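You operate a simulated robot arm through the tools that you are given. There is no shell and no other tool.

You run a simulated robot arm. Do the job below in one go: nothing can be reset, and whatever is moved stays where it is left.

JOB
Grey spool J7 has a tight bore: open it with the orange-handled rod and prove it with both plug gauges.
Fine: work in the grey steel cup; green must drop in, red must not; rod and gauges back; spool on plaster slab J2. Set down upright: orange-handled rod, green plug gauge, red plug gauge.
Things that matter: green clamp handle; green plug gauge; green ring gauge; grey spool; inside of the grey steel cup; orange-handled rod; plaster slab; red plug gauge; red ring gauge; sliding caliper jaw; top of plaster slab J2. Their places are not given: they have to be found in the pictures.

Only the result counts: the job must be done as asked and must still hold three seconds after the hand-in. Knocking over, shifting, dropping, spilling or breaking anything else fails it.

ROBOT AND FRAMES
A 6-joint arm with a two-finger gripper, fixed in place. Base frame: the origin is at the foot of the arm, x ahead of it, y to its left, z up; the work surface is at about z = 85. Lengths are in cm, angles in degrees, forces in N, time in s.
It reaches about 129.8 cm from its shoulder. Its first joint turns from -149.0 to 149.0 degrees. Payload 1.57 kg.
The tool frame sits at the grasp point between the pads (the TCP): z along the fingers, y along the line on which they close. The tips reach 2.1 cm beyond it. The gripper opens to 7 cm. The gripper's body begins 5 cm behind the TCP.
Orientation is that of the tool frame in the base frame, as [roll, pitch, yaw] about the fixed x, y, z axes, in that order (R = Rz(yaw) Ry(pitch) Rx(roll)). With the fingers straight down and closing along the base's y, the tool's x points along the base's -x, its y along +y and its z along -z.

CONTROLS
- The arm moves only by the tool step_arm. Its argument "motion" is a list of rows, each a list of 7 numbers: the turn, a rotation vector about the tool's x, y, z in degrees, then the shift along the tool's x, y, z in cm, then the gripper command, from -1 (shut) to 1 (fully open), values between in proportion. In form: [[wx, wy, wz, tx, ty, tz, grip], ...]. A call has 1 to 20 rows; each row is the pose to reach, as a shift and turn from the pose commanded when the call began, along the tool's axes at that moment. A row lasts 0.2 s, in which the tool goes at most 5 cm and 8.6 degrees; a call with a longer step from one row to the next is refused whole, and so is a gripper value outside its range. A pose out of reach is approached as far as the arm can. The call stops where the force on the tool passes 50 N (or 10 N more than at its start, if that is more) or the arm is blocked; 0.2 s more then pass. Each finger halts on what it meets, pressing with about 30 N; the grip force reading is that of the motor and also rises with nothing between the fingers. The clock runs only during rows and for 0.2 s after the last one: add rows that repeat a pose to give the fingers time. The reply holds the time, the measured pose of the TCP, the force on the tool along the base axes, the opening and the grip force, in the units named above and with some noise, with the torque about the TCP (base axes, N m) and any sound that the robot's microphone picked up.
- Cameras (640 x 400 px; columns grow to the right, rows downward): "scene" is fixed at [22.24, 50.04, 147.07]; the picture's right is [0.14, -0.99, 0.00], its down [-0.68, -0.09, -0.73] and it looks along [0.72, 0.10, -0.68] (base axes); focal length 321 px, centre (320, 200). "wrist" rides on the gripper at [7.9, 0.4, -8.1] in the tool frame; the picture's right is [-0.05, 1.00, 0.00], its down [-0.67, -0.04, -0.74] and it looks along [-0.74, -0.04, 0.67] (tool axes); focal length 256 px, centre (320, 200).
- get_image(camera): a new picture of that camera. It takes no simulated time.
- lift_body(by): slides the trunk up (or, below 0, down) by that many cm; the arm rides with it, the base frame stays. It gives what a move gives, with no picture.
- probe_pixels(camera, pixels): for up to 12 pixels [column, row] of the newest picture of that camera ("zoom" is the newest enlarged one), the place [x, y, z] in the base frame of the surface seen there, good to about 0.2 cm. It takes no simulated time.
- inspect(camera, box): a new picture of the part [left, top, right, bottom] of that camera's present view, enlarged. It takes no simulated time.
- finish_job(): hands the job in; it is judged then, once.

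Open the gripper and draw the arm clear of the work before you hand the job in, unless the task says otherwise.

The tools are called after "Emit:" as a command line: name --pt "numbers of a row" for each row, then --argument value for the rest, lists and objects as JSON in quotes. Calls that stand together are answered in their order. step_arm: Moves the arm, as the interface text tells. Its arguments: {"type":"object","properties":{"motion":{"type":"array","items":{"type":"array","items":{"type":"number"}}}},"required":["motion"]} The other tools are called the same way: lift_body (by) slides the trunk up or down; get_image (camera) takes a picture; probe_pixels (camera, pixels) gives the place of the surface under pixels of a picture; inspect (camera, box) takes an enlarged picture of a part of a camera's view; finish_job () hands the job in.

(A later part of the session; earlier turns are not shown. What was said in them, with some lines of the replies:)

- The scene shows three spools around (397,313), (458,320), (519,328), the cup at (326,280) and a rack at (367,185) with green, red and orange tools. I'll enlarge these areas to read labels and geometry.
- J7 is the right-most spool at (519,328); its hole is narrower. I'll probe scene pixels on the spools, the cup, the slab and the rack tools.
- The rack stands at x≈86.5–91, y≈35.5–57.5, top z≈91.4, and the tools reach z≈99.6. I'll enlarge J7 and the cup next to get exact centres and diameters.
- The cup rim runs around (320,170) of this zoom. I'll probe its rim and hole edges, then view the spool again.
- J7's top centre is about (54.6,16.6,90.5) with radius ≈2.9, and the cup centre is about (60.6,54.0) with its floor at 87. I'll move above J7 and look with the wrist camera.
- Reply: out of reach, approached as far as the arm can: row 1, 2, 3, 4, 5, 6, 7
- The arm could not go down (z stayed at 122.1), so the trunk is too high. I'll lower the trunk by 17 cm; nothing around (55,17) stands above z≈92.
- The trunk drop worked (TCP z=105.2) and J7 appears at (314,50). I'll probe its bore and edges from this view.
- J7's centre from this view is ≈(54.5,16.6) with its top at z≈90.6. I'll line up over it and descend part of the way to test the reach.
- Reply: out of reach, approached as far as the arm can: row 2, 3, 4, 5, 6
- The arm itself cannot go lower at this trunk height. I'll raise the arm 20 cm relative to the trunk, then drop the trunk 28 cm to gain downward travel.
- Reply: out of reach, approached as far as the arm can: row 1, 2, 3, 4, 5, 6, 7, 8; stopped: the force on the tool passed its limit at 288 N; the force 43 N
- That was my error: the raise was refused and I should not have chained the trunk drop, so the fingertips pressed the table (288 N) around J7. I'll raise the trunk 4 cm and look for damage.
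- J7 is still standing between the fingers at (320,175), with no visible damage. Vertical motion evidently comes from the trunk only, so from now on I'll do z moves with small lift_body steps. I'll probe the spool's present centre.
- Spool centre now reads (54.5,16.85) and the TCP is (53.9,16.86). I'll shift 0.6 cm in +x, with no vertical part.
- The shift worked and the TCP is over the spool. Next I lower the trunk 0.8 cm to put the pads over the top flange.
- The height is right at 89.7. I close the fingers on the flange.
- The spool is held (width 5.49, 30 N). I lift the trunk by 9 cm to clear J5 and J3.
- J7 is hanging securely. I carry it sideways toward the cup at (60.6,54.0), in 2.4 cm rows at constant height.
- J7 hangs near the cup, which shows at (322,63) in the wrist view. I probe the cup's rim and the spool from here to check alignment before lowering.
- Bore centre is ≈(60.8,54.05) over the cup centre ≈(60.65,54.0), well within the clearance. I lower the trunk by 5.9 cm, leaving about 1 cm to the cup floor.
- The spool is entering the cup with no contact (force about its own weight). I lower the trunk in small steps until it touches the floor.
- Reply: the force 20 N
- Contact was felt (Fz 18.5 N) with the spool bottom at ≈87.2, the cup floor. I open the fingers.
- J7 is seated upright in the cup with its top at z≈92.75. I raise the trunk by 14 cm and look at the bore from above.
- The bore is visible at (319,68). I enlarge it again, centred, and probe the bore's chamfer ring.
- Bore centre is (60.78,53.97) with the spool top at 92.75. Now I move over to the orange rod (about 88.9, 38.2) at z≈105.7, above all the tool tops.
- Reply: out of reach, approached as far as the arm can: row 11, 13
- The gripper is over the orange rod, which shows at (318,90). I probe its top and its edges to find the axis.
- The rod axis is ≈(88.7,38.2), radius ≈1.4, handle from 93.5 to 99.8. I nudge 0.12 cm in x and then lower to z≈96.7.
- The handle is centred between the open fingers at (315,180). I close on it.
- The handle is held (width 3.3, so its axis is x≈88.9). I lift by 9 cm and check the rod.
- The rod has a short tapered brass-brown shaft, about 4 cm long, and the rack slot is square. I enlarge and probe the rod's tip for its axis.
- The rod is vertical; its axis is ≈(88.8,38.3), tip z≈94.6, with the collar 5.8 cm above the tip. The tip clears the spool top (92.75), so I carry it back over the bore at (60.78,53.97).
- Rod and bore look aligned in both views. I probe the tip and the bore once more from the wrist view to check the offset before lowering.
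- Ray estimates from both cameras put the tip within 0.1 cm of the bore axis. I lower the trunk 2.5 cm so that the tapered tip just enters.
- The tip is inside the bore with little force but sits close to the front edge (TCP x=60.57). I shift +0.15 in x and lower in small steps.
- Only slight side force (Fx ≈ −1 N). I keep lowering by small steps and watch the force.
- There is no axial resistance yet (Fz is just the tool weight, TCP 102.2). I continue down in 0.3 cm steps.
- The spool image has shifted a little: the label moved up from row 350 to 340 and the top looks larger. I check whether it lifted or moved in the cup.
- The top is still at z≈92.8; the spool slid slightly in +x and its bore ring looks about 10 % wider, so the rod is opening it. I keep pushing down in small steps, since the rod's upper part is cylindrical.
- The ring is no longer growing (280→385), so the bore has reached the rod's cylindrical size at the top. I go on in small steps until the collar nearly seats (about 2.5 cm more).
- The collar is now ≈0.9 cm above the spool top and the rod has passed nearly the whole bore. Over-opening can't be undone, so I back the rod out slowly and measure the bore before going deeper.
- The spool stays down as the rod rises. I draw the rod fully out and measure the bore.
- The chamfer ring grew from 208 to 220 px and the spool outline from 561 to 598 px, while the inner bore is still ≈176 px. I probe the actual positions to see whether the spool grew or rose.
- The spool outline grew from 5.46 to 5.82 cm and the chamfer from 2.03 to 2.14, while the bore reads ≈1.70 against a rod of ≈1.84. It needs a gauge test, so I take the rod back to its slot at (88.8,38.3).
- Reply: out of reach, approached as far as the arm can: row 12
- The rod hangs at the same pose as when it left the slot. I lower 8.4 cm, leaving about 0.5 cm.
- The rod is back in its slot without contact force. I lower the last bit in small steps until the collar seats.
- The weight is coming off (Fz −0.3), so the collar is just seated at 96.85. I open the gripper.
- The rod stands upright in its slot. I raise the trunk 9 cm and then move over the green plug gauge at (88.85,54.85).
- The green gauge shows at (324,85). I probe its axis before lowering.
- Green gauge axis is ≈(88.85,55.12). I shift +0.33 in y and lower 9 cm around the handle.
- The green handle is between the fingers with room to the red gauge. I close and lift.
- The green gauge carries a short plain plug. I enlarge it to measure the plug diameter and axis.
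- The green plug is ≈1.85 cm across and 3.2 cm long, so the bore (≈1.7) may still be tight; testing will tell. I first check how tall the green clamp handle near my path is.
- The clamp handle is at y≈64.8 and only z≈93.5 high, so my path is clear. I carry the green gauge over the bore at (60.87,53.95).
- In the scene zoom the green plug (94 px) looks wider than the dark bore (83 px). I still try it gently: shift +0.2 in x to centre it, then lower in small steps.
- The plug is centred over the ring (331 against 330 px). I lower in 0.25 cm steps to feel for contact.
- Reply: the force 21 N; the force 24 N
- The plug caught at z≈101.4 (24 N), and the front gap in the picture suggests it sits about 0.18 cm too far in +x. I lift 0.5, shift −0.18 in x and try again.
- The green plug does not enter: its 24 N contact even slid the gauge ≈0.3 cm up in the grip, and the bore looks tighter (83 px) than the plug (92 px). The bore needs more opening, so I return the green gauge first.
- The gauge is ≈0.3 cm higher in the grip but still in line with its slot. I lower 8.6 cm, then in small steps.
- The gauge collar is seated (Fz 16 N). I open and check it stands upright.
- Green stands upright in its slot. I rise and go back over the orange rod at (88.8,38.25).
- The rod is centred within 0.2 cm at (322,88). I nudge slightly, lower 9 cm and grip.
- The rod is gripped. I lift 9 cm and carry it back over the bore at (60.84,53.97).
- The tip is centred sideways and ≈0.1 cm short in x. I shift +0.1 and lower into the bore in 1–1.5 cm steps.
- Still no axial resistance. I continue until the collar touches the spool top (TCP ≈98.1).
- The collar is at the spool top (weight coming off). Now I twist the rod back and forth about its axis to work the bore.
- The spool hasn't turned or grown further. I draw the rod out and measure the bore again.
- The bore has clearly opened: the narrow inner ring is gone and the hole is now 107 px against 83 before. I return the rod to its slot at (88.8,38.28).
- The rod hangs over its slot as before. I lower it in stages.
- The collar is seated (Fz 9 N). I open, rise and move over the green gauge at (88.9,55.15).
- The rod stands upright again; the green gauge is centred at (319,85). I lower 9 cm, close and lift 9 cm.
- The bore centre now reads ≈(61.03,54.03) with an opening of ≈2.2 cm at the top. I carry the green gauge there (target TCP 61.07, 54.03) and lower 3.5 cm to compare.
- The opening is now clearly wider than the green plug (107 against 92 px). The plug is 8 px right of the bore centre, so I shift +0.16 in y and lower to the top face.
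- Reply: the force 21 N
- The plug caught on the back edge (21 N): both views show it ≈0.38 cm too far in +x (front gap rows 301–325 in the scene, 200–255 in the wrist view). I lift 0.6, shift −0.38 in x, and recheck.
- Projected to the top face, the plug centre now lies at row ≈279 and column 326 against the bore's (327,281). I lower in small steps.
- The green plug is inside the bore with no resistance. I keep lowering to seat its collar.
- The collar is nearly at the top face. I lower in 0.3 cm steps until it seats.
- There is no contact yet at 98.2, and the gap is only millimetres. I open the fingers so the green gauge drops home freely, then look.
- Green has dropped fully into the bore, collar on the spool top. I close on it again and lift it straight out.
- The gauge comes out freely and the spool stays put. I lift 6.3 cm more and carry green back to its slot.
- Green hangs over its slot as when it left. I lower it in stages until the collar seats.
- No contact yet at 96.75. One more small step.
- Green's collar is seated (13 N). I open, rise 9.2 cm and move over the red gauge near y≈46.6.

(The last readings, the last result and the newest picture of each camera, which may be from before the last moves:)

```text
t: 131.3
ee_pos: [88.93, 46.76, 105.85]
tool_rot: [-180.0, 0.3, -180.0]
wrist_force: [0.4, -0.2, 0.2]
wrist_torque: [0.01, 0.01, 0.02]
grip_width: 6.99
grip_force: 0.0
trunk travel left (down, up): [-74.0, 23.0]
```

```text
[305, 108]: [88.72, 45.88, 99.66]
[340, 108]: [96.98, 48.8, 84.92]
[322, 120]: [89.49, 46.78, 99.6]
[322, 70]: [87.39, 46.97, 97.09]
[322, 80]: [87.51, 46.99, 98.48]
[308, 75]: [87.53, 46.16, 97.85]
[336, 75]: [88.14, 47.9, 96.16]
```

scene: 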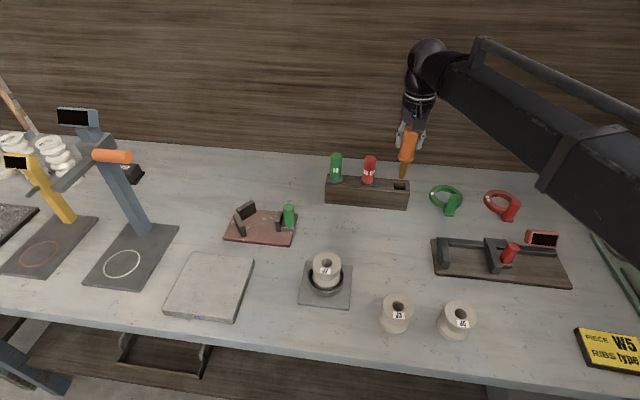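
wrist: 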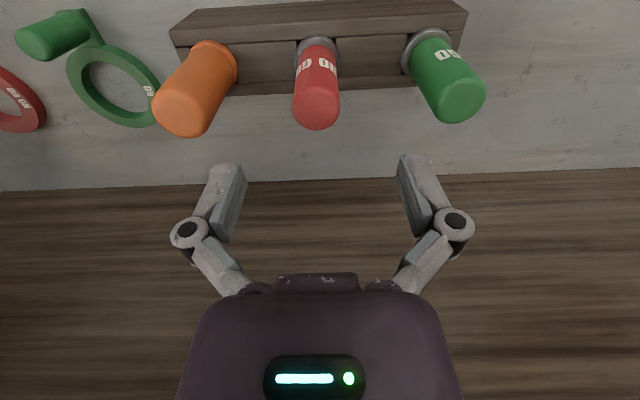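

All three tools stand upright; red is centred at (317,85). I lower 9 cm, close, and lift 9 cm.

Emit:
lift_body --by -9

Emit:
step_arm --pt "0 0 0 0 0 0 0.5" --pt "0 0 0 0 0 0 0" --pt "0 0 0 0 0 0 -0.4" --pt "0 0 0 0 0 0 -0.8" --pt "0 0 0 0 0 0 -0.8"

Emit:
lift_body --by 9

Emit:
inspect --camera "wrist" --box '[280, 73, 360, 123]'

Emit:
inspect --camera "scene" --box '[338, 130, 402, 190]'

```text
t: 132.6
ee_pos: [88.98, 46.78, 96.97]
tool_rot: [-179.8, 0.3, -180.0]
wrist_force: [0.0, 0.0, -0.2]
wrist_torque: [0.0, -0.02, 0.0]
grip_width: 7.01
grip_force: 0.0
trunk travel left (down, up): [-65.0, 32.0]
```

```text
t: 133.8
ee_pos: [88.96, 46.75, 96.84]
tool_rot: [-179.8, 0.4, 180.0]
wrist_force: [0.7, -0.6, 1.8]
wrist_torque: [-0.09, -0.02, 0.02]
grip_width: 2.91
grip_force: 29.9
trunk travel left (down, up): [-65.0, 32.0]
```

```text
t: 135.1
ee_pos: [88.92, 46.8, 105.75]
tool_rot: [180.0, 0.2, 180.0]
wrist_force: [-0.3, 0.5, -1.8]
wrist_torque: [0.03, 0.02, -0.02]
grip_width: 2.9
grip_force: 29.9
trunk travel left (down, up): [-74.0, 23.0]
```

```text
8.00 times, centred on (320, 98) of wrist
```

zoom: 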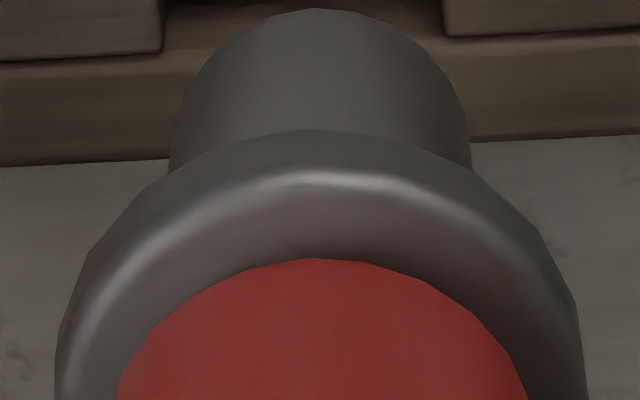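

```text
6.67 times, centred on (370, 160) of scene
```

zoom: 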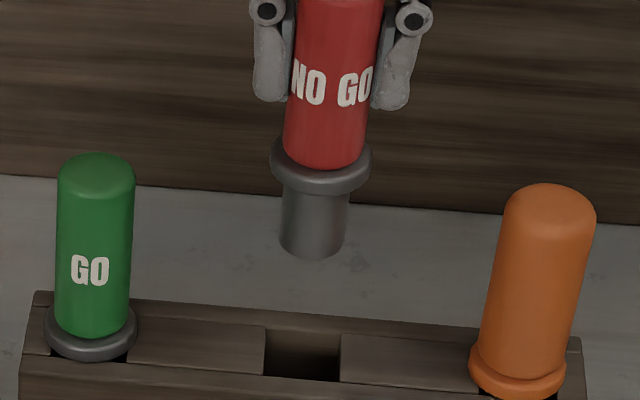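

The red plug is ≈2.48 cm across against the bore's ≈2.2 cm, so it should not enter. I carry it over the bore.

Emit:
step_arm --pt "0 0 0 2.2 0.5 0 -0.8" --pt "0 0 0 4.4 1.1 0 -0.8" --pt "0 0 0 6.6 1.7 0 -0.8" --pt "0 0 0 8.8 2.3 0 -0.8" --pt "0 0 0 11.0 2.8 0 -0.8" --pt "0 0 0 13.2 3.4 0 -0.8" --pt "0 0 0 15.4 4.0 0 -0.8" --pt "0 0 0 17.6 4.5 0 -0.8" --pt "0 0 0 19.8 5.1 0 -0.8" --pt "0 0 0 22.0 5.7 0 -0.8" --pt "0 0 0 24.2 6.2 0 -0.8" --pt "0 0 0 26.4 6.8 0 -0.8" --pt "0 0 0 28.28 7.22 0 -0.8" --pt "0 0 0 28.28 7.22 0 -0.8" --pt "0 0 0 28.28 7.22 0 -0.8"

Emit:
lift_body --by -3.3

Emit:
inspect --camera "scene" --box '[306, 235, 346, 275]'

Emit:
inspect --camera "wrist" --box '[280, 43, 360, 103]'

```text
t: 138.2
ee_pos: [60.77, 53.94, 105.93]
tool_rot: [-179.9, 0.2, 179.9]
wrist_force: [-0.1, -0.3, -2.9]
wrist_torque: [0.01, 0.01, 0.02]
grip_width: 2.93
grip_force: 30.1
trunk travel left (down, up): [-74.0, 23.0]
```

```text
t: 139.0
ee_pos: [60.72, 53.87, 102.58]
tool_rot: [-179.8, 0.2, 180.0]
wrist_force: [0.1, -0.7, -0.9]
wrist_torque: [0.01, 0.0, 0.01]
grip_width: 2.89
grip_force: 30.1
trunk travel left (down, up): [-70.7, 26.3]
```

```text
10.00 times, centred on (326, 255) of scene
```

zoom: 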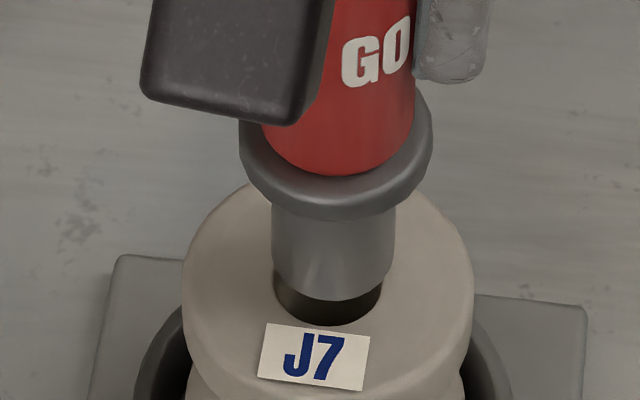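

```text
6.67 times, centred on (320, 73) of wrist
```

zoom: 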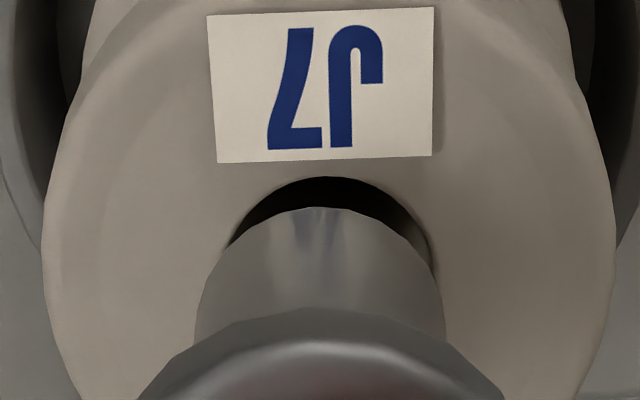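

Red is wider than the bore (123 against 107 px). I centre it (−0.13 in x, +0.1 in y) and lower gently until it rests on the rim.

Emit:
step_arm --pt "0 0 0 0.13 0.1 0 -0.8" --pt "0 0 0 0.13 0.1 0 -0.8"

Emit:
lift_body --by -0.5

Emit:
lift_body --by -0.15

Emit:
lift_body --by -0.1

```text
t: 139.6
ee_pos: [60.66, 54.08, 102.64]
tool_rot: [-179.9, 0.1, -179.9]
wrist_force: [-0.6, 0.3, -1.6]
wrist_torque: [-0.02, -0.03, 0.0]
grip_width: 2.92
grip_force: 29.8
trunk travel left (down, up): [-70.7, 26.3]
```

```text
t: 140.2
ee_pos: [60.67, 54.05, 102.05]
tool_rot: [-179.9, 0.3, -180.0]
wrist_force: [-1.4, 0.2, -1.7]
wrist_torque: [-0.02, 0.04, 0.0]
grip_width: 2.89
grip_force: 29.5
trunk travel left (down, up): [-70.2, 26.8]
```

```text
t: 140.7
ee_pos: [60.65, 54.02, 101.9]
tool_rot: [-180.0, 0.3, -180.0]
wrist_force: [0.4, 0.5, -2.0]
wrist_torque: [0.01, 0.02, 0.01]
grip_width: 2.9
grip_force: 29.9
trunk travel left (down, up): [-70.0, 27.0]
```

```text
t: 141.2
ee_pos: [60.43, 53.99, 101.74]
tool_rot: [-179.9, 0.3, -179.9]
wrist_force: [0.1, 0.3, -0.6]
wrist_torque: [0.02, -0.01, 0.01]
grip_width: 2.9
grip_force: 30.2
trunk travel left (down, up): [-69.9, 27.1]
```

Contact should start near TCP 101.7. I go on by 0.1 cm steps.

Emit:
lift_body --by -0.1

Emit:
lift_body --by -0.1

Emit:
inspect --camera "scene" --box '[306, 235, 346, 275]'

Emit:
inspect --camera "wrist" --box '[280, 43, 360, 103]'

```text
t: 141.7
ee_pos: [60.69, 54.07, 101.77]
tool_rot: [-179.8, 0.3, 180.0]
wrist_force: [-0.5, -0.8, -1.5]
wrist_torque: [0.02, 0.03, 0.0]
grip_width: 2.92
grip_force: 30.0
trunk travel left (down, up): [-69.8, 27.2]
```

```text
t: 142.2
ee_pos: [60.68, 53.99, 101.73]
tool_rot: [-180.0, 0.3, 179.9]
wrist_force: [3.9, 2.2, 10.2]
wrist_torque: [0.14, -0.18, 0.0]
grip_width: 2.9
grip_force: 30.3
trunk travel left (down, up): [-69.7, 27.3]
```

```text
10.00 times, centred on (326, 255) of scene
```

zoom: 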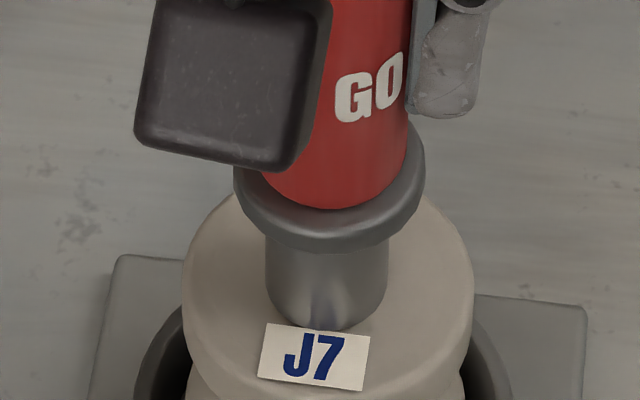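

```text
6.67 times, centred on (320, 73) of wrist
```

zoom: 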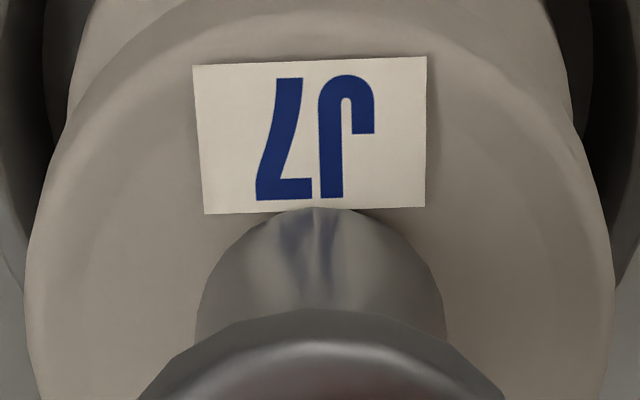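

Red sits centred on the rim (10 N) and does not enter. I hold it there about a second as proof.

Emit:
step_arm --pt "0 0 0 0 0 0 -0.8" --pt "0 0 0 0 0 0 -0.8" --pt "0 0 0 0 0 0 -0.8" --pt "0 0 0 0 0 0 -0.8"

```text
t: 143.2
ee_pos: [60.71, 54.04, 101.67]
tool_rot: [-180.0, 0.3, -179.9]
wrist_force: [5.4, 4.1, 14.6]
wrist_torque: [0.16, -0.35, 0.01]
grip_width: 2.92
grip_force: 29.7
trunk travel left (down, up): [-69.7, 27.3]
```

Red stays refused under 15 N. I lift it 4.2 cm and carry it back to its slot at (88.93,46.78).

Emit:
lift_body --by 4.3

Emit:
step_arm --pt "0 0 0 -2.2 -0.5 0 -0.8" --pt "0 0 0 -4.4 -1.1 0 -0.8" --pt "0 0 0 -6.6 -1.7 0 -0.8" --pt "0 0 0 -8.8 -2.3 0 -0.8" --pt "0 0 0 -11.0 -2.8 0 -0.8" --pt "0 0 0 -13.2 -3.4 0 -0.8" --pt "0 0 0 -15.4 -4.0 0 -0.8" --pt "0 0 0 -17.6 -4.5 0 -0.8" --pt "0 0 0 -19.8 -5.1 0 -0.8" --pt "0 0 0 -22.0 -5.7 0 -0.8" --pt "0 0 0 -24.2 -6.3 0 -0.8" --pt "0 0 0 -26.4 -6.9 0 -0.8" --pt "0 0 0 -28.28 -7.28 0 -0.8" --pt "0 0 0 -28.28 -7.28 0 -0.8" --pt "0 0 0 -28.28 -7.28 0 -0.8"

Emit:
get_image --camera "wrist"

Emit:
inspect --camera "scene" --box '[338, 130, 402, 190]'

```text
t: 144.1
ee_pos: [60.64, 53.99, 105.82]
tool_rot: [-179.9, 0.2, 179.9]
wrist_force: [0.6, 0.1, -1.6]
wrist_torque: [0.01, 0.02, -0.01]
grip_width: 2.9
grip_force: 29.8
trunk travel left (down, up): [-74.0, 23.0]
```

```text
t: 147.3
ee_pos: [88.93, 46.75, 105.89]
tool_rot: [-179.9, 0.2, 179.9]
wrist_force: [0.0, 0.0, -0.7]
wrist_torque: [-0.01, 0.0, 0.01]
grip_width: 2.89
grip_force: 29.9
trunk travel left (down, up): [-74.0, 23.0]
```

```text
taken
```

wrist: 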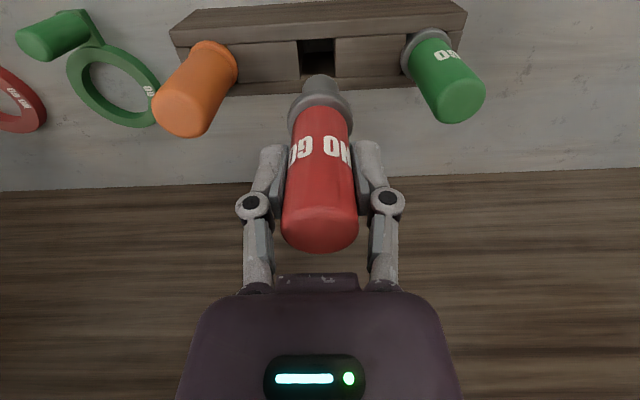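

```text
6.67 times, centred on (370, 160) of scene
```

zoom: 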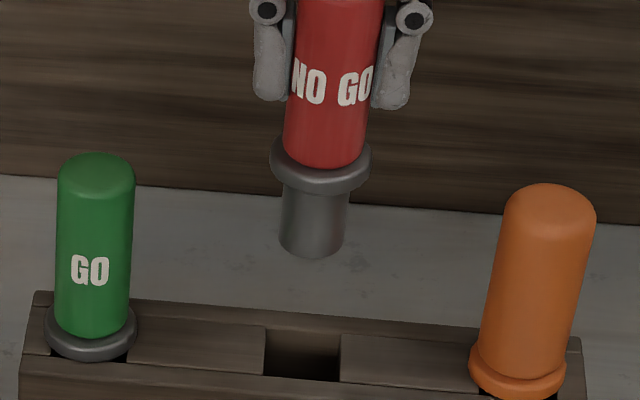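

Red hangs at the same picture position as when it left its slot (plug 282–348). The slot has only ≈0.2 cm play, so I lower to just above it first.

Emit:
lift_body --by -4.9

Emit:
inspect --camera "scene" --box '[346, 155, 394, 195]'

Emit:
inspect --camera "wrist" --box '[270, 50, 370, 110]'

```text
t: 148.2
ee_pos: [88.92, 46.77, 100.98]
tool_rot: [-179.9, 0.2, -179.9]
wrist_force: [-0.9, -0.6, -1.6]
wrist_torque: [-0.02, 0.04, -0.02]
grip_width: 2.9
grip_force: 29.8
trunk travel left (down, up): [-69.1, 27.9]
```

```text
10.00 times, centred on (370, 175) of scene
```

zoom: 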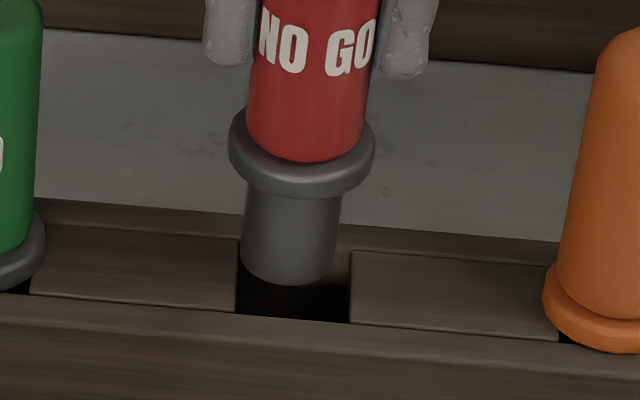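

```text
6.40 times, centred on (320, 80) of wrist
```

zoom: 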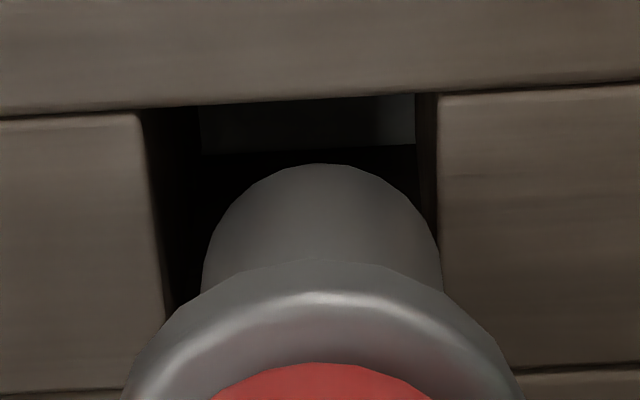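

Scene zoom: plug 241–335 in the slot 237–350, so it sits ≈0.14 cm too far left. I shift −0.13 in y and lower in small steps.

Emit:
step_arm --pt "0 0 0 0 -0.13 0 -0.8" --pt "0 0 0 0 -0.13 0 -0.8"

Emit:
lift_body --by -0.6

Emit:
lift_body --by -0.3

Emit:
inspect --camera "scene" --box '[346, 155, 394, 195]'

```text
t: 148.8
ee_pos: [88.83, 46.7, 100.95]
tool_rot: [-179.9, 0.1, -179.9]
wrist_force: [-0.2, -0.6, -1.4]
wrist_torque: [0.0, 0.01, 0.02]
grip_width: 2.89
grip_force: 30.0
trunk travel left (down, up): [-69.1, 27.9]
```

```text
t: 149.3
ee_pos: [88.81, 46.56, 100.33]
tool_rot: [-180.0, 0.3, 180.0]
wrist_force: [-0.2, -0.3, -0.4]
wrist_torque: [-0.03, 0.02, 0.0]
grip_width: 2.91
grip_force: 29.7
trunk travel left (down, up): [-68.5, 28.5]
```

```text
t: 149.8
ee_pos: [88.88, 46.59, 100.09]
tool_rot: [-179.9, 0.2, -180.0]
wrist_force: [-0.5, -0.3, -2.0]
wrist_torque: [0.01, -0.01, 0.0]
grip_width: 2.91
grip_force: 29.9
trunk travel left (down, up): [-68.2, 28.8]
```

```text
10.00 times, centred on (370, 175) of scene
```

zoom: 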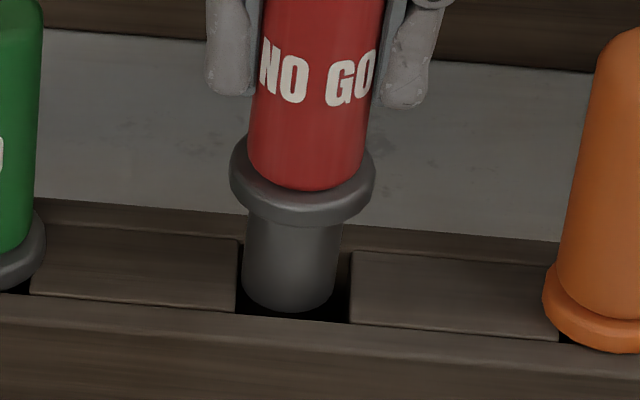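

The plug is entering the slot freely. I continue down in steps.

Emit:
lift_body --by -0.6

Emit:
lift_body --by -1.2

Emit:
lift_body --by -0.9

Emit:
lift_body --by -0.4

Emit:
lift_body --by -0.15

```text
t: 150.4
ee_pos: [88.97, 46.61, 99.55]
tool_rot: [-179.9, 0.2, -180.0]
wrist_force: [-0.4, -0.3, -1.6]
wrist_torque: [0.01, -0.02, -0.01]
grip_width: 2.92
grip_force: 29.7
trunk travel left (down, up): [-67.6, 29.4]
```

```text
t: 151.0
ee_pos: [88.82, 46.65, 98.32]
tool_rot: [-179.9, 0.4, 180.0]
wrist_force: [-0.5, -0.1, -0.3]
wrist_torque: [0.01, 0.0, 0.0]
grip_width: 2.91
grip_force: 30.0
trunk travel left (down, up): [-66.4, 30.6]
```

```text
t: 151.6
ee_pos: [88.98, 46.75, 97.44]
tool_rot: [-179.9, 0.2, 179.9]
wrist_force: [-0.6, 0.0, -1.0]
wrist_torque: [0.01, 0.02, -0.03]
grip_width: 2.89
grip_force: 30.0
trunk travel left (down, up): [-65.5, 31.5]
```

```text
t: 152.1
ee_pos: [88.8, 46.6, 97.04]
tool_rot: [-180.0, 0.2, -180.0]
wrist_force: [0.7, -0.1, -0.9]
wrist_torque: [0.01, 0.03, -0.03]
grip_width: 2.9
grip_force: 29.6
trunk travel left (down, up): [-65.1, 31.9]
```

```text
t: 152.6
ee_pos: [88.95, 46.6, 96.88]
tool_rot: [-179.9, 0.3, -180.0]
wrist_force: [0.5, 1.5, 2.4]
wrist_torque: [-0.02, 0.01, 0.0]
grip_width: 2.91
grip_force: 29.8
trunk travel left (down, up): [-65.0, 32.0]
```

Red's collar has just seated (Fz turned positive). I open, rise 9 cm and check the rack.

Emit:
step_arm --pt "0 0 0 0 0 0 0.1" --pt "0 0 0 0 0 0 0.5" --pt "0 0 0 0 0 0 1" --pt "0 0 0 0 0 0 1"

Emit:
lift_body --by 9

Emit:
get_image --camera "wrist"

Emit:
inspect --camera "scene" --box '[310, 140, 430, 215]'

Emit:
inspect --camera "scene" --box '[286, 235, 366, 315]'

Emit:
probe_pixels --camera "zoom" --pixels '[[265, 155], [395, 155], [330, 118], [330, 180], [298, 165], [358, 165], [330, 145], [330, 275], [330, 230]]'

```text
t: 153.6
ee_pos: [88.82, 46.64, 96.88]
tool_rot: [-180.0, 0.3, 180.0]
wrist_force: [-0.3, 0.6, 0.1]
wrist_torque: [-0.01, 0.0, 0.01]
grip_width: 6.99
grip_force: 0.0
trunk travel left (down, up): [-65.0, 32.0]
```

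```text
t: 154.9
ee_pos: [88.78, 46.69, 105.89]
tool_rot: [-179.9, 0.2, 179.9]
wrist_force: [0.3, 0.4, 0.3]
wrist_torque: [-0.03, 0.03, 0.0]
grip_width: 7.0
grip_force: 0.0
trunk travel left (down, up): [-74.0, 23.0]
```

```text
taken
```

wrist: 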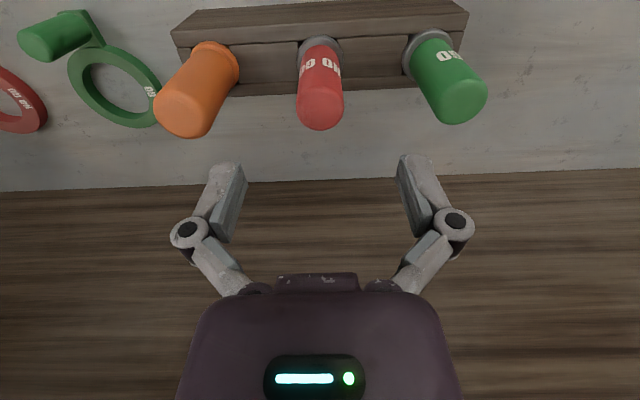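

```text
5.33 times, centred on (370, 178) of scene
```

zoom: 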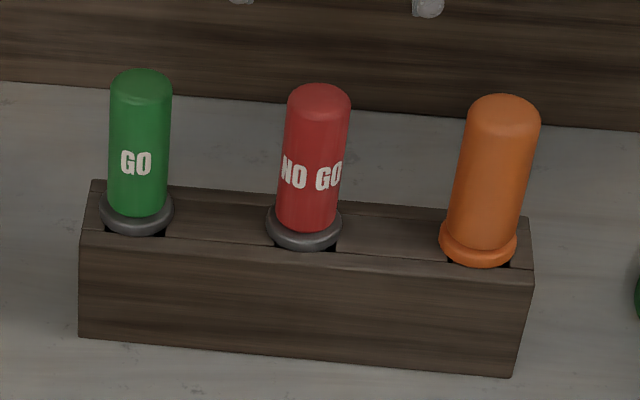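

```text
5.00 times, centred on (326, 275) of scene
```

zoom: 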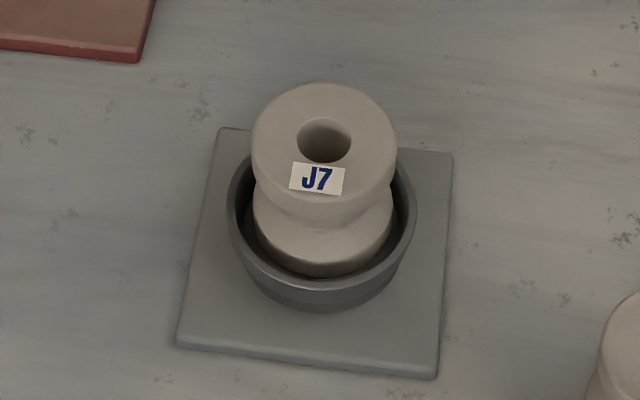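

```text
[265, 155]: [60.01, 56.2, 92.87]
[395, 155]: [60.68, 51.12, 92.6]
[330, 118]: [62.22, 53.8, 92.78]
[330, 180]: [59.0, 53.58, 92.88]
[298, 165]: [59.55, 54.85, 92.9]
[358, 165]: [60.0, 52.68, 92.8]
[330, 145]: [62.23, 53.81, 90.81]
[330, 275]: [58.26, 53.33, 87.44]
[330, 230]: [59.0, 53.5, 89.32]
```

All three tools stand upright in the rack. Now I move, fingers open, back over the spool at ≈(60.9,54.0).

Emit:
step_arm --pt "0 0 0 2.2 0.5 0 1" --pt "0 0 0 4.4 1.1 0 1" --pt "0 0 0 6.6 1.7 0 1" --pt "0 0 0 8.8 2.3 0 1" --pt "0 0 0 11.0 2.8 0 1" --pt "0 0 0 13.2 3.4 0 1" --pt "0 0 0 15.4 4.0 0 1" --pt "0 0 0 17.6 4.5 0 1" --pt "0 0 0 19.8 5.1 0 1" --pt "0 0 0 22.0 5.7 0 1" --pt "0 0 0 24.2 6.2 0 1" --pt "0 0 0 26.4 6.9 0 1" --pt "0 0 0 27.9 7.35 0 1" --pt "0 0 0 27.9 7.35 0 1" --pt "0 0 0 27.9 7.35 0 1"

Emit:
inspect --camera "wrist" --box '[270, 10, 370, 110]'

Emit:
probe_pixels --camera "zoom" --pixels '[[200, 210], [450, 210], [320, 350], [270, 225], [380, 225], [320, 275], [320, 165]]'

```text
t: 158.1
ee_pos: [60.92, 53.92, 105.9]
tool_rot: [-179.9, 0.3, -179.9]
wrist_force: [-0.2, -1.0, 0.9]
wrist_torque: [0.03, -0.03, -0.02]
grip_width: 7.01
grip_force: 0.1
trunk travel left (down, up): [-74.0, 23.0]
```

```text
4.00 times, centred on (320, 60) of wrist
```

zoom: 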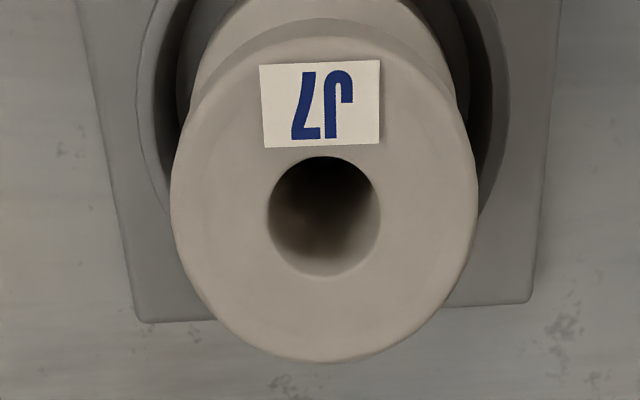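

```text
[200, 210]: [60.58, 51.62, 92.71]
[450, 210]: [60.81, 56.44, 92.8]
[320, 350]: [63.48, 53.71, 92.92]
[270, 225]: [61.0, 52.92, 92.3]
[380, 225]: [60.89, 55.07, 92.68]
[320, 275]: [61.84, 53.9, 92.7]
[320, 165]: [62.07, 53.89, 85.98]
```

The spool's centre reads ≈(60.75,54.0), diameter 5.9. I align (−0.15 in x, +0.08 in y) and lower to just above the spool.

Emit:
step_arm --pt "0 0 0 0.15 0.08 0 1" --pt "0 0 0 0.15 0.08 0 1"

Emit:
lift_body --by -10.5

Emit:
get_image --camera "wrist"

Emit:
inspect --camera "scene" --box '[286, 225, 366, 315]'

```text
t: 158.7
ee_pos: [60.85, 54.01, 105.9]
tool_rot: [-179.9, 0.3, 180.0]
wrist_force: [0.1, 0.5, -0.2]
wrist_torque: [0.0, -0.01, -0.03]
grip_width: 7.01
grip_force: 0.0
trunk travel left (down, up): [-74.0, 23.0]
```

```text
t: 160.0
ee_pos: [60.82, 53.98, 95.38]
tool_rot: [-179.9, 0.3, -180.0]
wrist_force: [0.4, 0.0, -0.2]
wrist_torque: [0.01, 0.0, 0.02]
grip_width: 7.02
grip_force: 0.0
trunk travel left (down, up): [-63.5, 33.5]
```

```text
taken
```

wrist: 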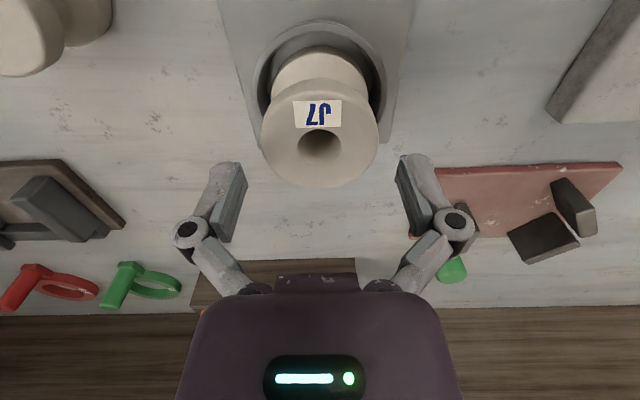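

```text
4.44 times, centred on (326, 270) of scene
```

zoom: 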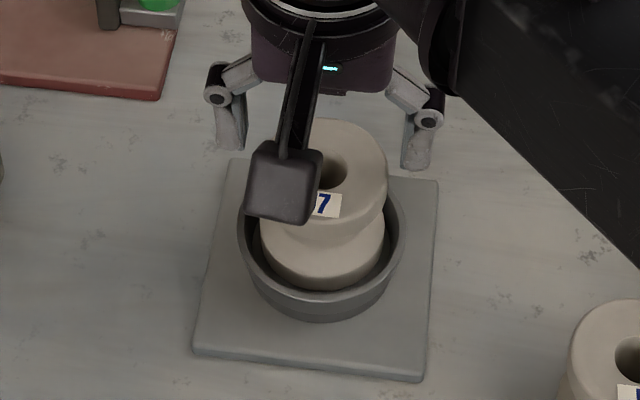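

The spool (262–378) is centred between the fingertips (246–398). I lower in steps around the flange.

Emit:
lift_body --by -1.0

Emit:
lift_body --by -1.2

Emit:
lift_body --by -1.1

Emit:
get_image --camera "wrist"

```text
t: 160.6
ee_pos: [60.87, 53.99, 94.27]
tool_rot: [-179.8, 0.3, -180.0]
wrist_force: [0.0, 0.3, 0.8]
wrist_torque: [-0.02, 0.01, -0.01]
grip_width: 6.99
grip_force: 0.1
trunk travel left (down, up): [-62.5, 34.5]
```

```text
t: 161.2
ee_pos: [60.76, 54.12, 93.16]
tool_rot: [-179.9, 0.3, -179.9]
wrist_force: [0.3, -0.4, 1.2]
wrist_torque: [-0.03, -0.01, 0.05]
grip_width: 7.01
grip_force: 0.1
trunk travel left (down, up): [-61.3, 35.7]
```

```text
t: 161.8
ee_pos: [60.8, 54.02, 92.08]
tool_rot: [-179.9, 0.3, 180.0]
wrist_force: [0.7, 0.3, 0.6]
wrist_torque: [0.02, 0.02, 0.03]
grip_width: 7.0
grip_force: 0.0
trunk travel left (down, up): [-60.2, 36.8]
```

```text
taken
```

wrist: 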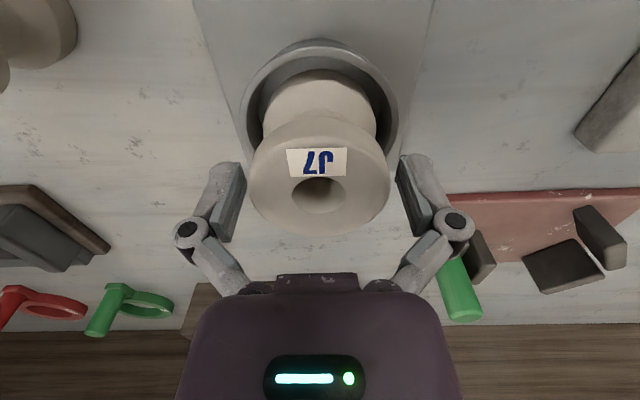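

The flange is between the pads. I close on it.

Emit:
step_arm --pt "0 0 0 0 0 0 0.8" --pt "0 0 0 0 0 0 0.6" --pt "0 0 0 0 0 0 0.4" --pt "0 0 0 0 0 0 0.1" --pt "0 0 0 0 0 0 0.1"

Emit:
lift_body --by 1.0

Emit:
get_image --camera "wrist"

```text
t: 163.0
ee_pos: [60.74, 53.98, 92.17]
tool_rot: [-179.8, 0.3, -179.9]
wrist_force: [0.7, -1.0, 2.8]
wrist_torque: [-0.02, 0.03, -0.03]
grip_width: 5.98
grip_force: 30.1
trunk travel left (down, up): [-60.2, 36.8]
```

```text
t: 163.6
ee_pos: [60.89, 54.06, 93.03]
tool_rot: [-179.9, 0.2, -180.0]
wrist_force: [0.4, -0.1, -2.1]
wrist_torque: [-0.01, -0.01, 0.02]
grip_width: 5.97
grip_force: 29.6
trunk travel left (down, up): [-61.2, 35.8]
```

```text
taken
```

wrist: 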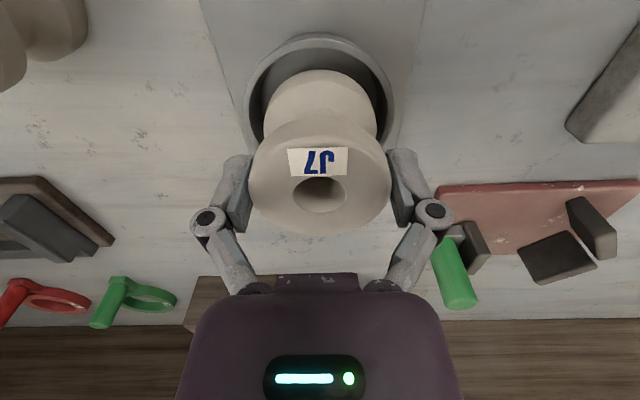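

The spool is lifted (width 5.98). I raise another 4 cm and carry it over the middle of slab J2, ≈(56.5,78).

Emit:
lift_body --by 4.0

Emit:
step_arm --pt "0 0 0 0.4 2.0 0 0.1" --pt "0 0 0 0.8 4.0 0 0.1" --pt "0 0 0 1.15 6.0 0 0.1" --pt "0 0 0 1.5 8.0 0 0.1" --pt "0 0 0 1.85 10.0 0 0.1" --pt "0 0 0 2.2 12.0 0 0.1" --pt "0 0 0 2.55 14.0 0 0.1" --pt "0 0 0 2.9 16.0 0 0.1" --pt "0 0 0 3.25 18.0 0 0.1" --pt "0 0 0 3.6 20.0 0 0.1" --pt "0 0 0 4.0 22.0 0 0.1" --pt "0 0 0 4.35 23.95 0 0.1" --pt "0 0 0 4.35 23.95 0 0.1" --pt "0 0 0 4.35 23.95 0 0.1"

Emit:
get_image --camera "wrist"

Emit:
get_image --camera "scene"

```text
t: 164.4
ee_pos: [60.96, 54.01, 97.08]
tool_rot: [-179.9, 0.2, 180.0]
wrist_force: [0.4, 0.1, -3.1]
wrist_torque: [-0.03, 0.0, -0.01]
grip_width: 5.97
grip_force: 29.7
trunk travel left (down, up): [-65.2, 31.8]
```

```text
t: 167.4
ee_pos: [56.48, 78.03, 97.02]
tool_rot: [-179.9, 0.2, -180.0]
wrist_force: [-0.1, -1.1, -2.2]
wrist_torque: [0.01, 0.02, 0.01]
grip_width: 5.94
grip_force: 30.1
trunk travel left (down, up): [-65.2, 31.8]
```

```text
taken
```

wrist: 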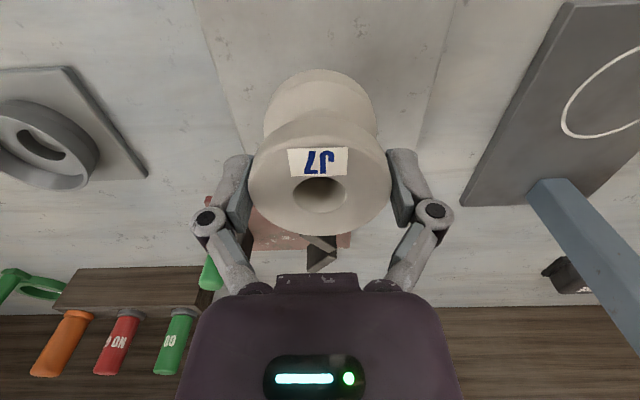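

```text
taken
```

scene: 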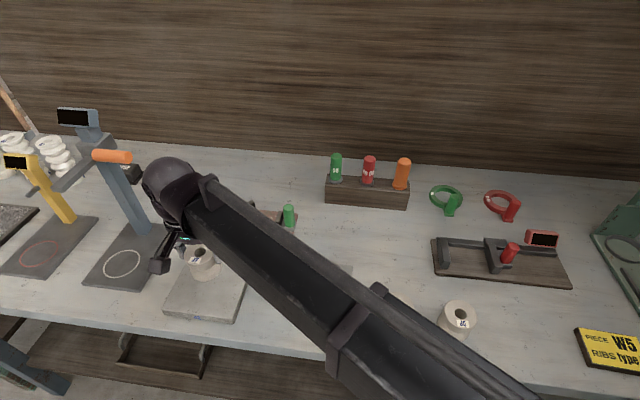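

The spool is above the slab. The blue press stands to the left, so I probe it and the slab to make sure lowering is clear.

Emit:
probe_pixels --camera "scene" --pixels '[[125, 200], [120, 157], [95, 120], [132, 158], [100, 160], [140, 230], [185, 300], [225, 310], [230, 275], [200, 255], [195, 275], [105, 230]]'

Emit:
inspect --camera "scene" --box '[60, 130, 280, 330]'

```text
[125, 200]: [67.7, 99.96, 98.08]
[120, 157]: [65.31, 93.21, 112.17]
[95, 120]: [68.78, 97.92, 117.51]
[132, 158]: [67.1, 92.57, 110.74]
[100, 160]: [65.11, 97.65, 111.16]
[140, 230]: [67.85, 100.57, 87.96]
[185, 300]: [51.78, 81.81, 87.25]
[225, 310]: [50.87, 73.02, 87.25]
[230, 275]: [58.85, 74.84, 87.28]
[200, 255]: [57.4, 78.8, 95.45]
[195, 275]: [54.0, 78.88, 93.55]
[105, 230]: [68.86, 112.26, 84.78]
```

```text
2.00 times, centred on (170, 230) of scene
```

zoom: 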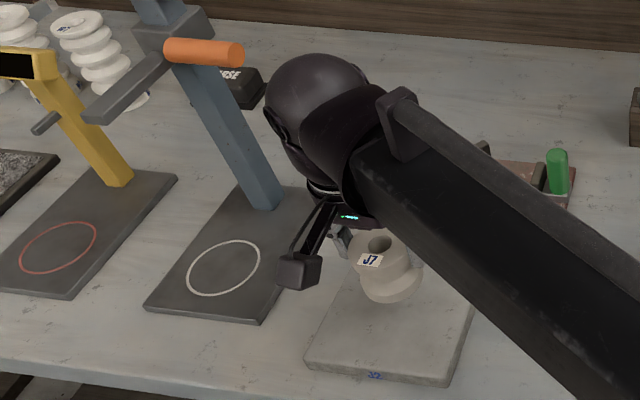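

The press lever ends at (67,92.6), well clear of the wrist. I lower 4.2 cm, leaving ≈0.5 cm to the slab top (87.3).

Emit:
lift_body --by -4.2

Emit:
lift_body --by -0.25

Emit:
lift_body --by -0.15

```text
t: 168.3
ee_pos: [56.5, 78.04, 92.81]
tool_rot: [-179.9, 0.4, 180.0]
wrist_force: [-0.5, 0.5, -2.4]
wrist_torque: [-0.04, 0.0, -0.02]
grip_width: 5.96
grip_force: 30.3
trunk travel left (down, up): [-61.0, 36.0]
```

```text
t: 168.8
ee_pos: [56.62, 78.0, 92.53]
tool_rot: [-179.9, 0.2, 179.9]
wrist_force: [0.0, -1.0, -2.0]
wrist_torque: [0.01, 0.02, 0.0]
grip_width: 5.96
grip_force: 30.1
trunk travel left (down, up): [-60.7, 36.3]
```

```text
t: 169.3
ee_pos: [56.35, 78.01, 92.55]
tool_rot: [-179.8, 0.2, -180.0]
wrist_force: [-0.5, 0.0, -1.7]
wrist_torque: [-0.01, 0.0, -0.03]
grip_width: 5.95
grip_force: 30.7
trunk travel left (down, up): [-60.6, 36.4]
```

Not touching yet. I continue in 0.1 cm steps.

Emit:
lift_body --by -0.12

Emit:
lift_body --by -0.1

```text
t: 169.8
ee_pos: [56.43, 78.05, 92.33]
tool_rot: [-179.8, 0.2, 180.0]
wrist_force: [0.4, 0.0, -1.7]
wrist_torque: [0.0, -0.02, -0.02]
grip_width: 5.95
grip_force: 29.8
trunk travel left (down, up): [-60.5, 36.5]
```

```text
t: 170.3
ee_pos: [56.38, 78.09, 92.23]
tool_rot: [-180.0, 0.3, -180.0]
wrist_force: [2.9, 2.8, 5.4]
wrist_torque: [-0.01, 0.01, -0.01]
grip_width: 5.96
grip_force: 29.5
trunk travel left (down, up): [-60.4, 36.6]
```

The spool is resting on the slab (Fz +5.4 N). I open the fingers.

Emit:
step_arm --pt "0 0 0 0 0 0 0.75" --pt "0 0 0 0 0 0 0.85" --pt "0 0 0 0 0 0 1" --pt "0 0 0 0 0 0 1"

Emit:
get_image --camera "wrist"

```text
t: 171.3
ee_pos: [56.47, 78.01, 92.26]
tool_rot: [-180.0, 0.2, -179.9]
wrist_force: [0.1, -0.4, -0.6]
wrist_torque: [0.02, -0.02, 0.0]
grip_width: 6.99
grip_force: 0.1
trunk travel left (down, up): [-60.4, 36.6]
```

```text
taken
```

wrist: 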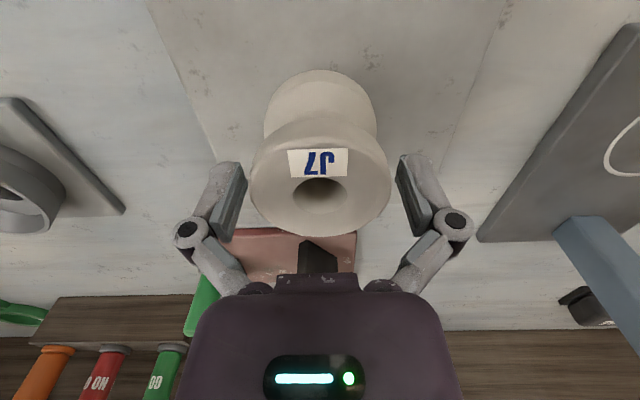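

The spool stands on the slab clear of both fingers. I raise the trunk straight up 13 cm and then draw the arm away to the right.

Emit:
lift_body --by 13

Emit:
step_arm --pt "0 0 0 0 -2.5 0 1" --pt "0 0 0 0 -5 0 1" --pt "0 0 0 0 -7.5 0 1" --pt "0 0 0 0 -10 0 1" --pt "0 0 0 0 -13 0 1" --pt "0 0 0 0 -16 0 1" --pt "0 0 0 0 -19 0 1" --pt "0 0 0 0 -22 0 1" --pt "0 0 0 0 -25 0 1" --pt "0 0 0 0 -28 0 1" --pt "0 0 0 0 -31 0 1" --pt "0 0 0 0 -34 0 1" --pt "0 0 0 0 -37 0 1" --pt "0 0 0 0 -40 0 1" --pt "0 0 0 0 -43 0 1" --pt "0 0 0 0 -46 0 1" --pt "0 0 0 0 -49 0 1" --pt "0 0 0 0 -52 0 1" --pt "0 0 0 0 -55 0 1" --pt "0 0 0 0 -55 0 1"

Emit:
get_image --camera "scene"

Emit:
inspect --camera "scene" --box '[150, 230, 370, 340]'

Emit:
inspect --camera "scene" --box '[310, 140, 430, 215]'

```text
t: 172.9
ee_pos: [56.36, 78.05, 105.23]
tool_rot: [-179.9, 0.3, 180.0]
wrist_force: [0.1, -0.9, 0.1]
wrist_torque: [-0.01, -0.02, -0.01]
grip_width: 7.01
grip_force: 0.1
trunk travel left (down, up): [-73.4, 23.6]
```

```text
t: 177.1
ee_pos: [56.56, 22.74, 105.23]
tool_rot: [-179.9, 0.3, 179.9]
wrist_force: [0.1, -0.9, -0.3]
wrist_torque: [-0.01, -0.03, 0.02]
grip_width: 6.99
grip_force: 0.0
trunk travel left (down, up): [-73.4, 23.6]
```

```text
taken
```

scene: 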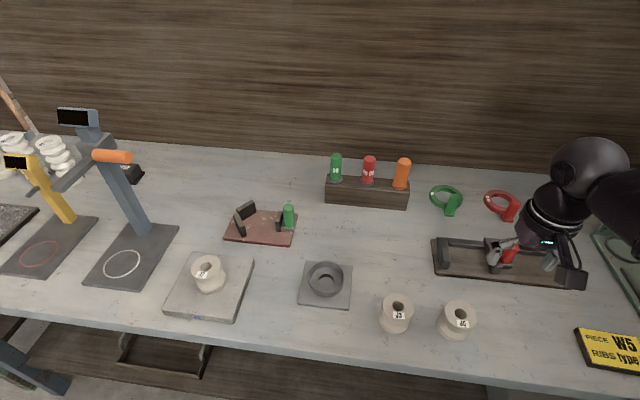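

```text
2.91 times, centred on (260, 285) of scene
```

zoom: 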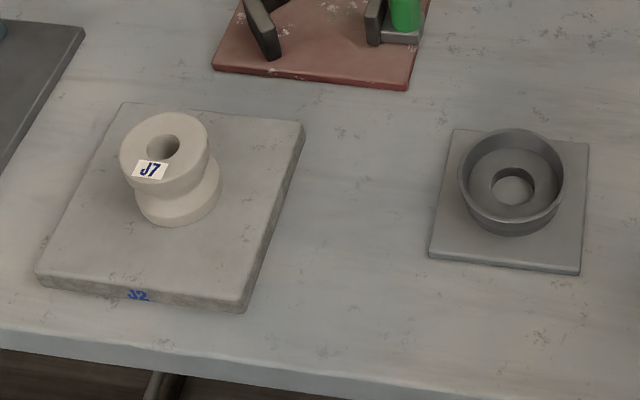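

```text
5.33 times, centred on (370, 178) of scene
```

zoom: 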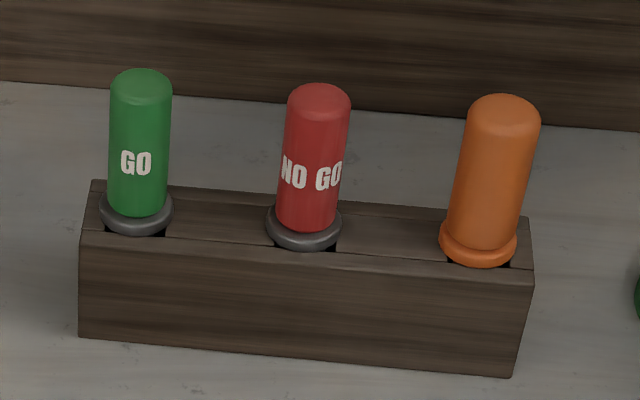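

J7 stands upright on slab J2. The rod and both gauges are upright in the rack, the cup is empty, and nothing else has moved. The arm is clear with the gripper open, so I hand in.

Emit:
finish_job

```text
The job is handed in.
```

J7's bore is open and passed both gauges, the spool stands upright on plaster slab J2, and the job is handed in. The hand-in returned no verdict.

- **Bore:** With the spool in the grey steel cup, the first pass of the orange-handled rod left it too tight for green. A second pass to full depth, with the rod twisted back and forth, opened it to about 2.2 cm.
- **Green gauge:** After the second pass I released it and it dropped in until its collar sat on the spool.
- **Red gauge:** Centred on the bore and pressed with about 15 N, it stayed on the rim and did not go in.
- **Rod and gauges:** All three are back in their rack slots, upright.

- **Table contact:** Early on, a trunk drop I should have checked first pressed the fingertips onto the table around J7 at 288 N. I saw no damage to the spool or anything else.
- **Spool diameter:** Working the bore also widened the spool itself, from about 5.5 cm to about 6.0 cm across.
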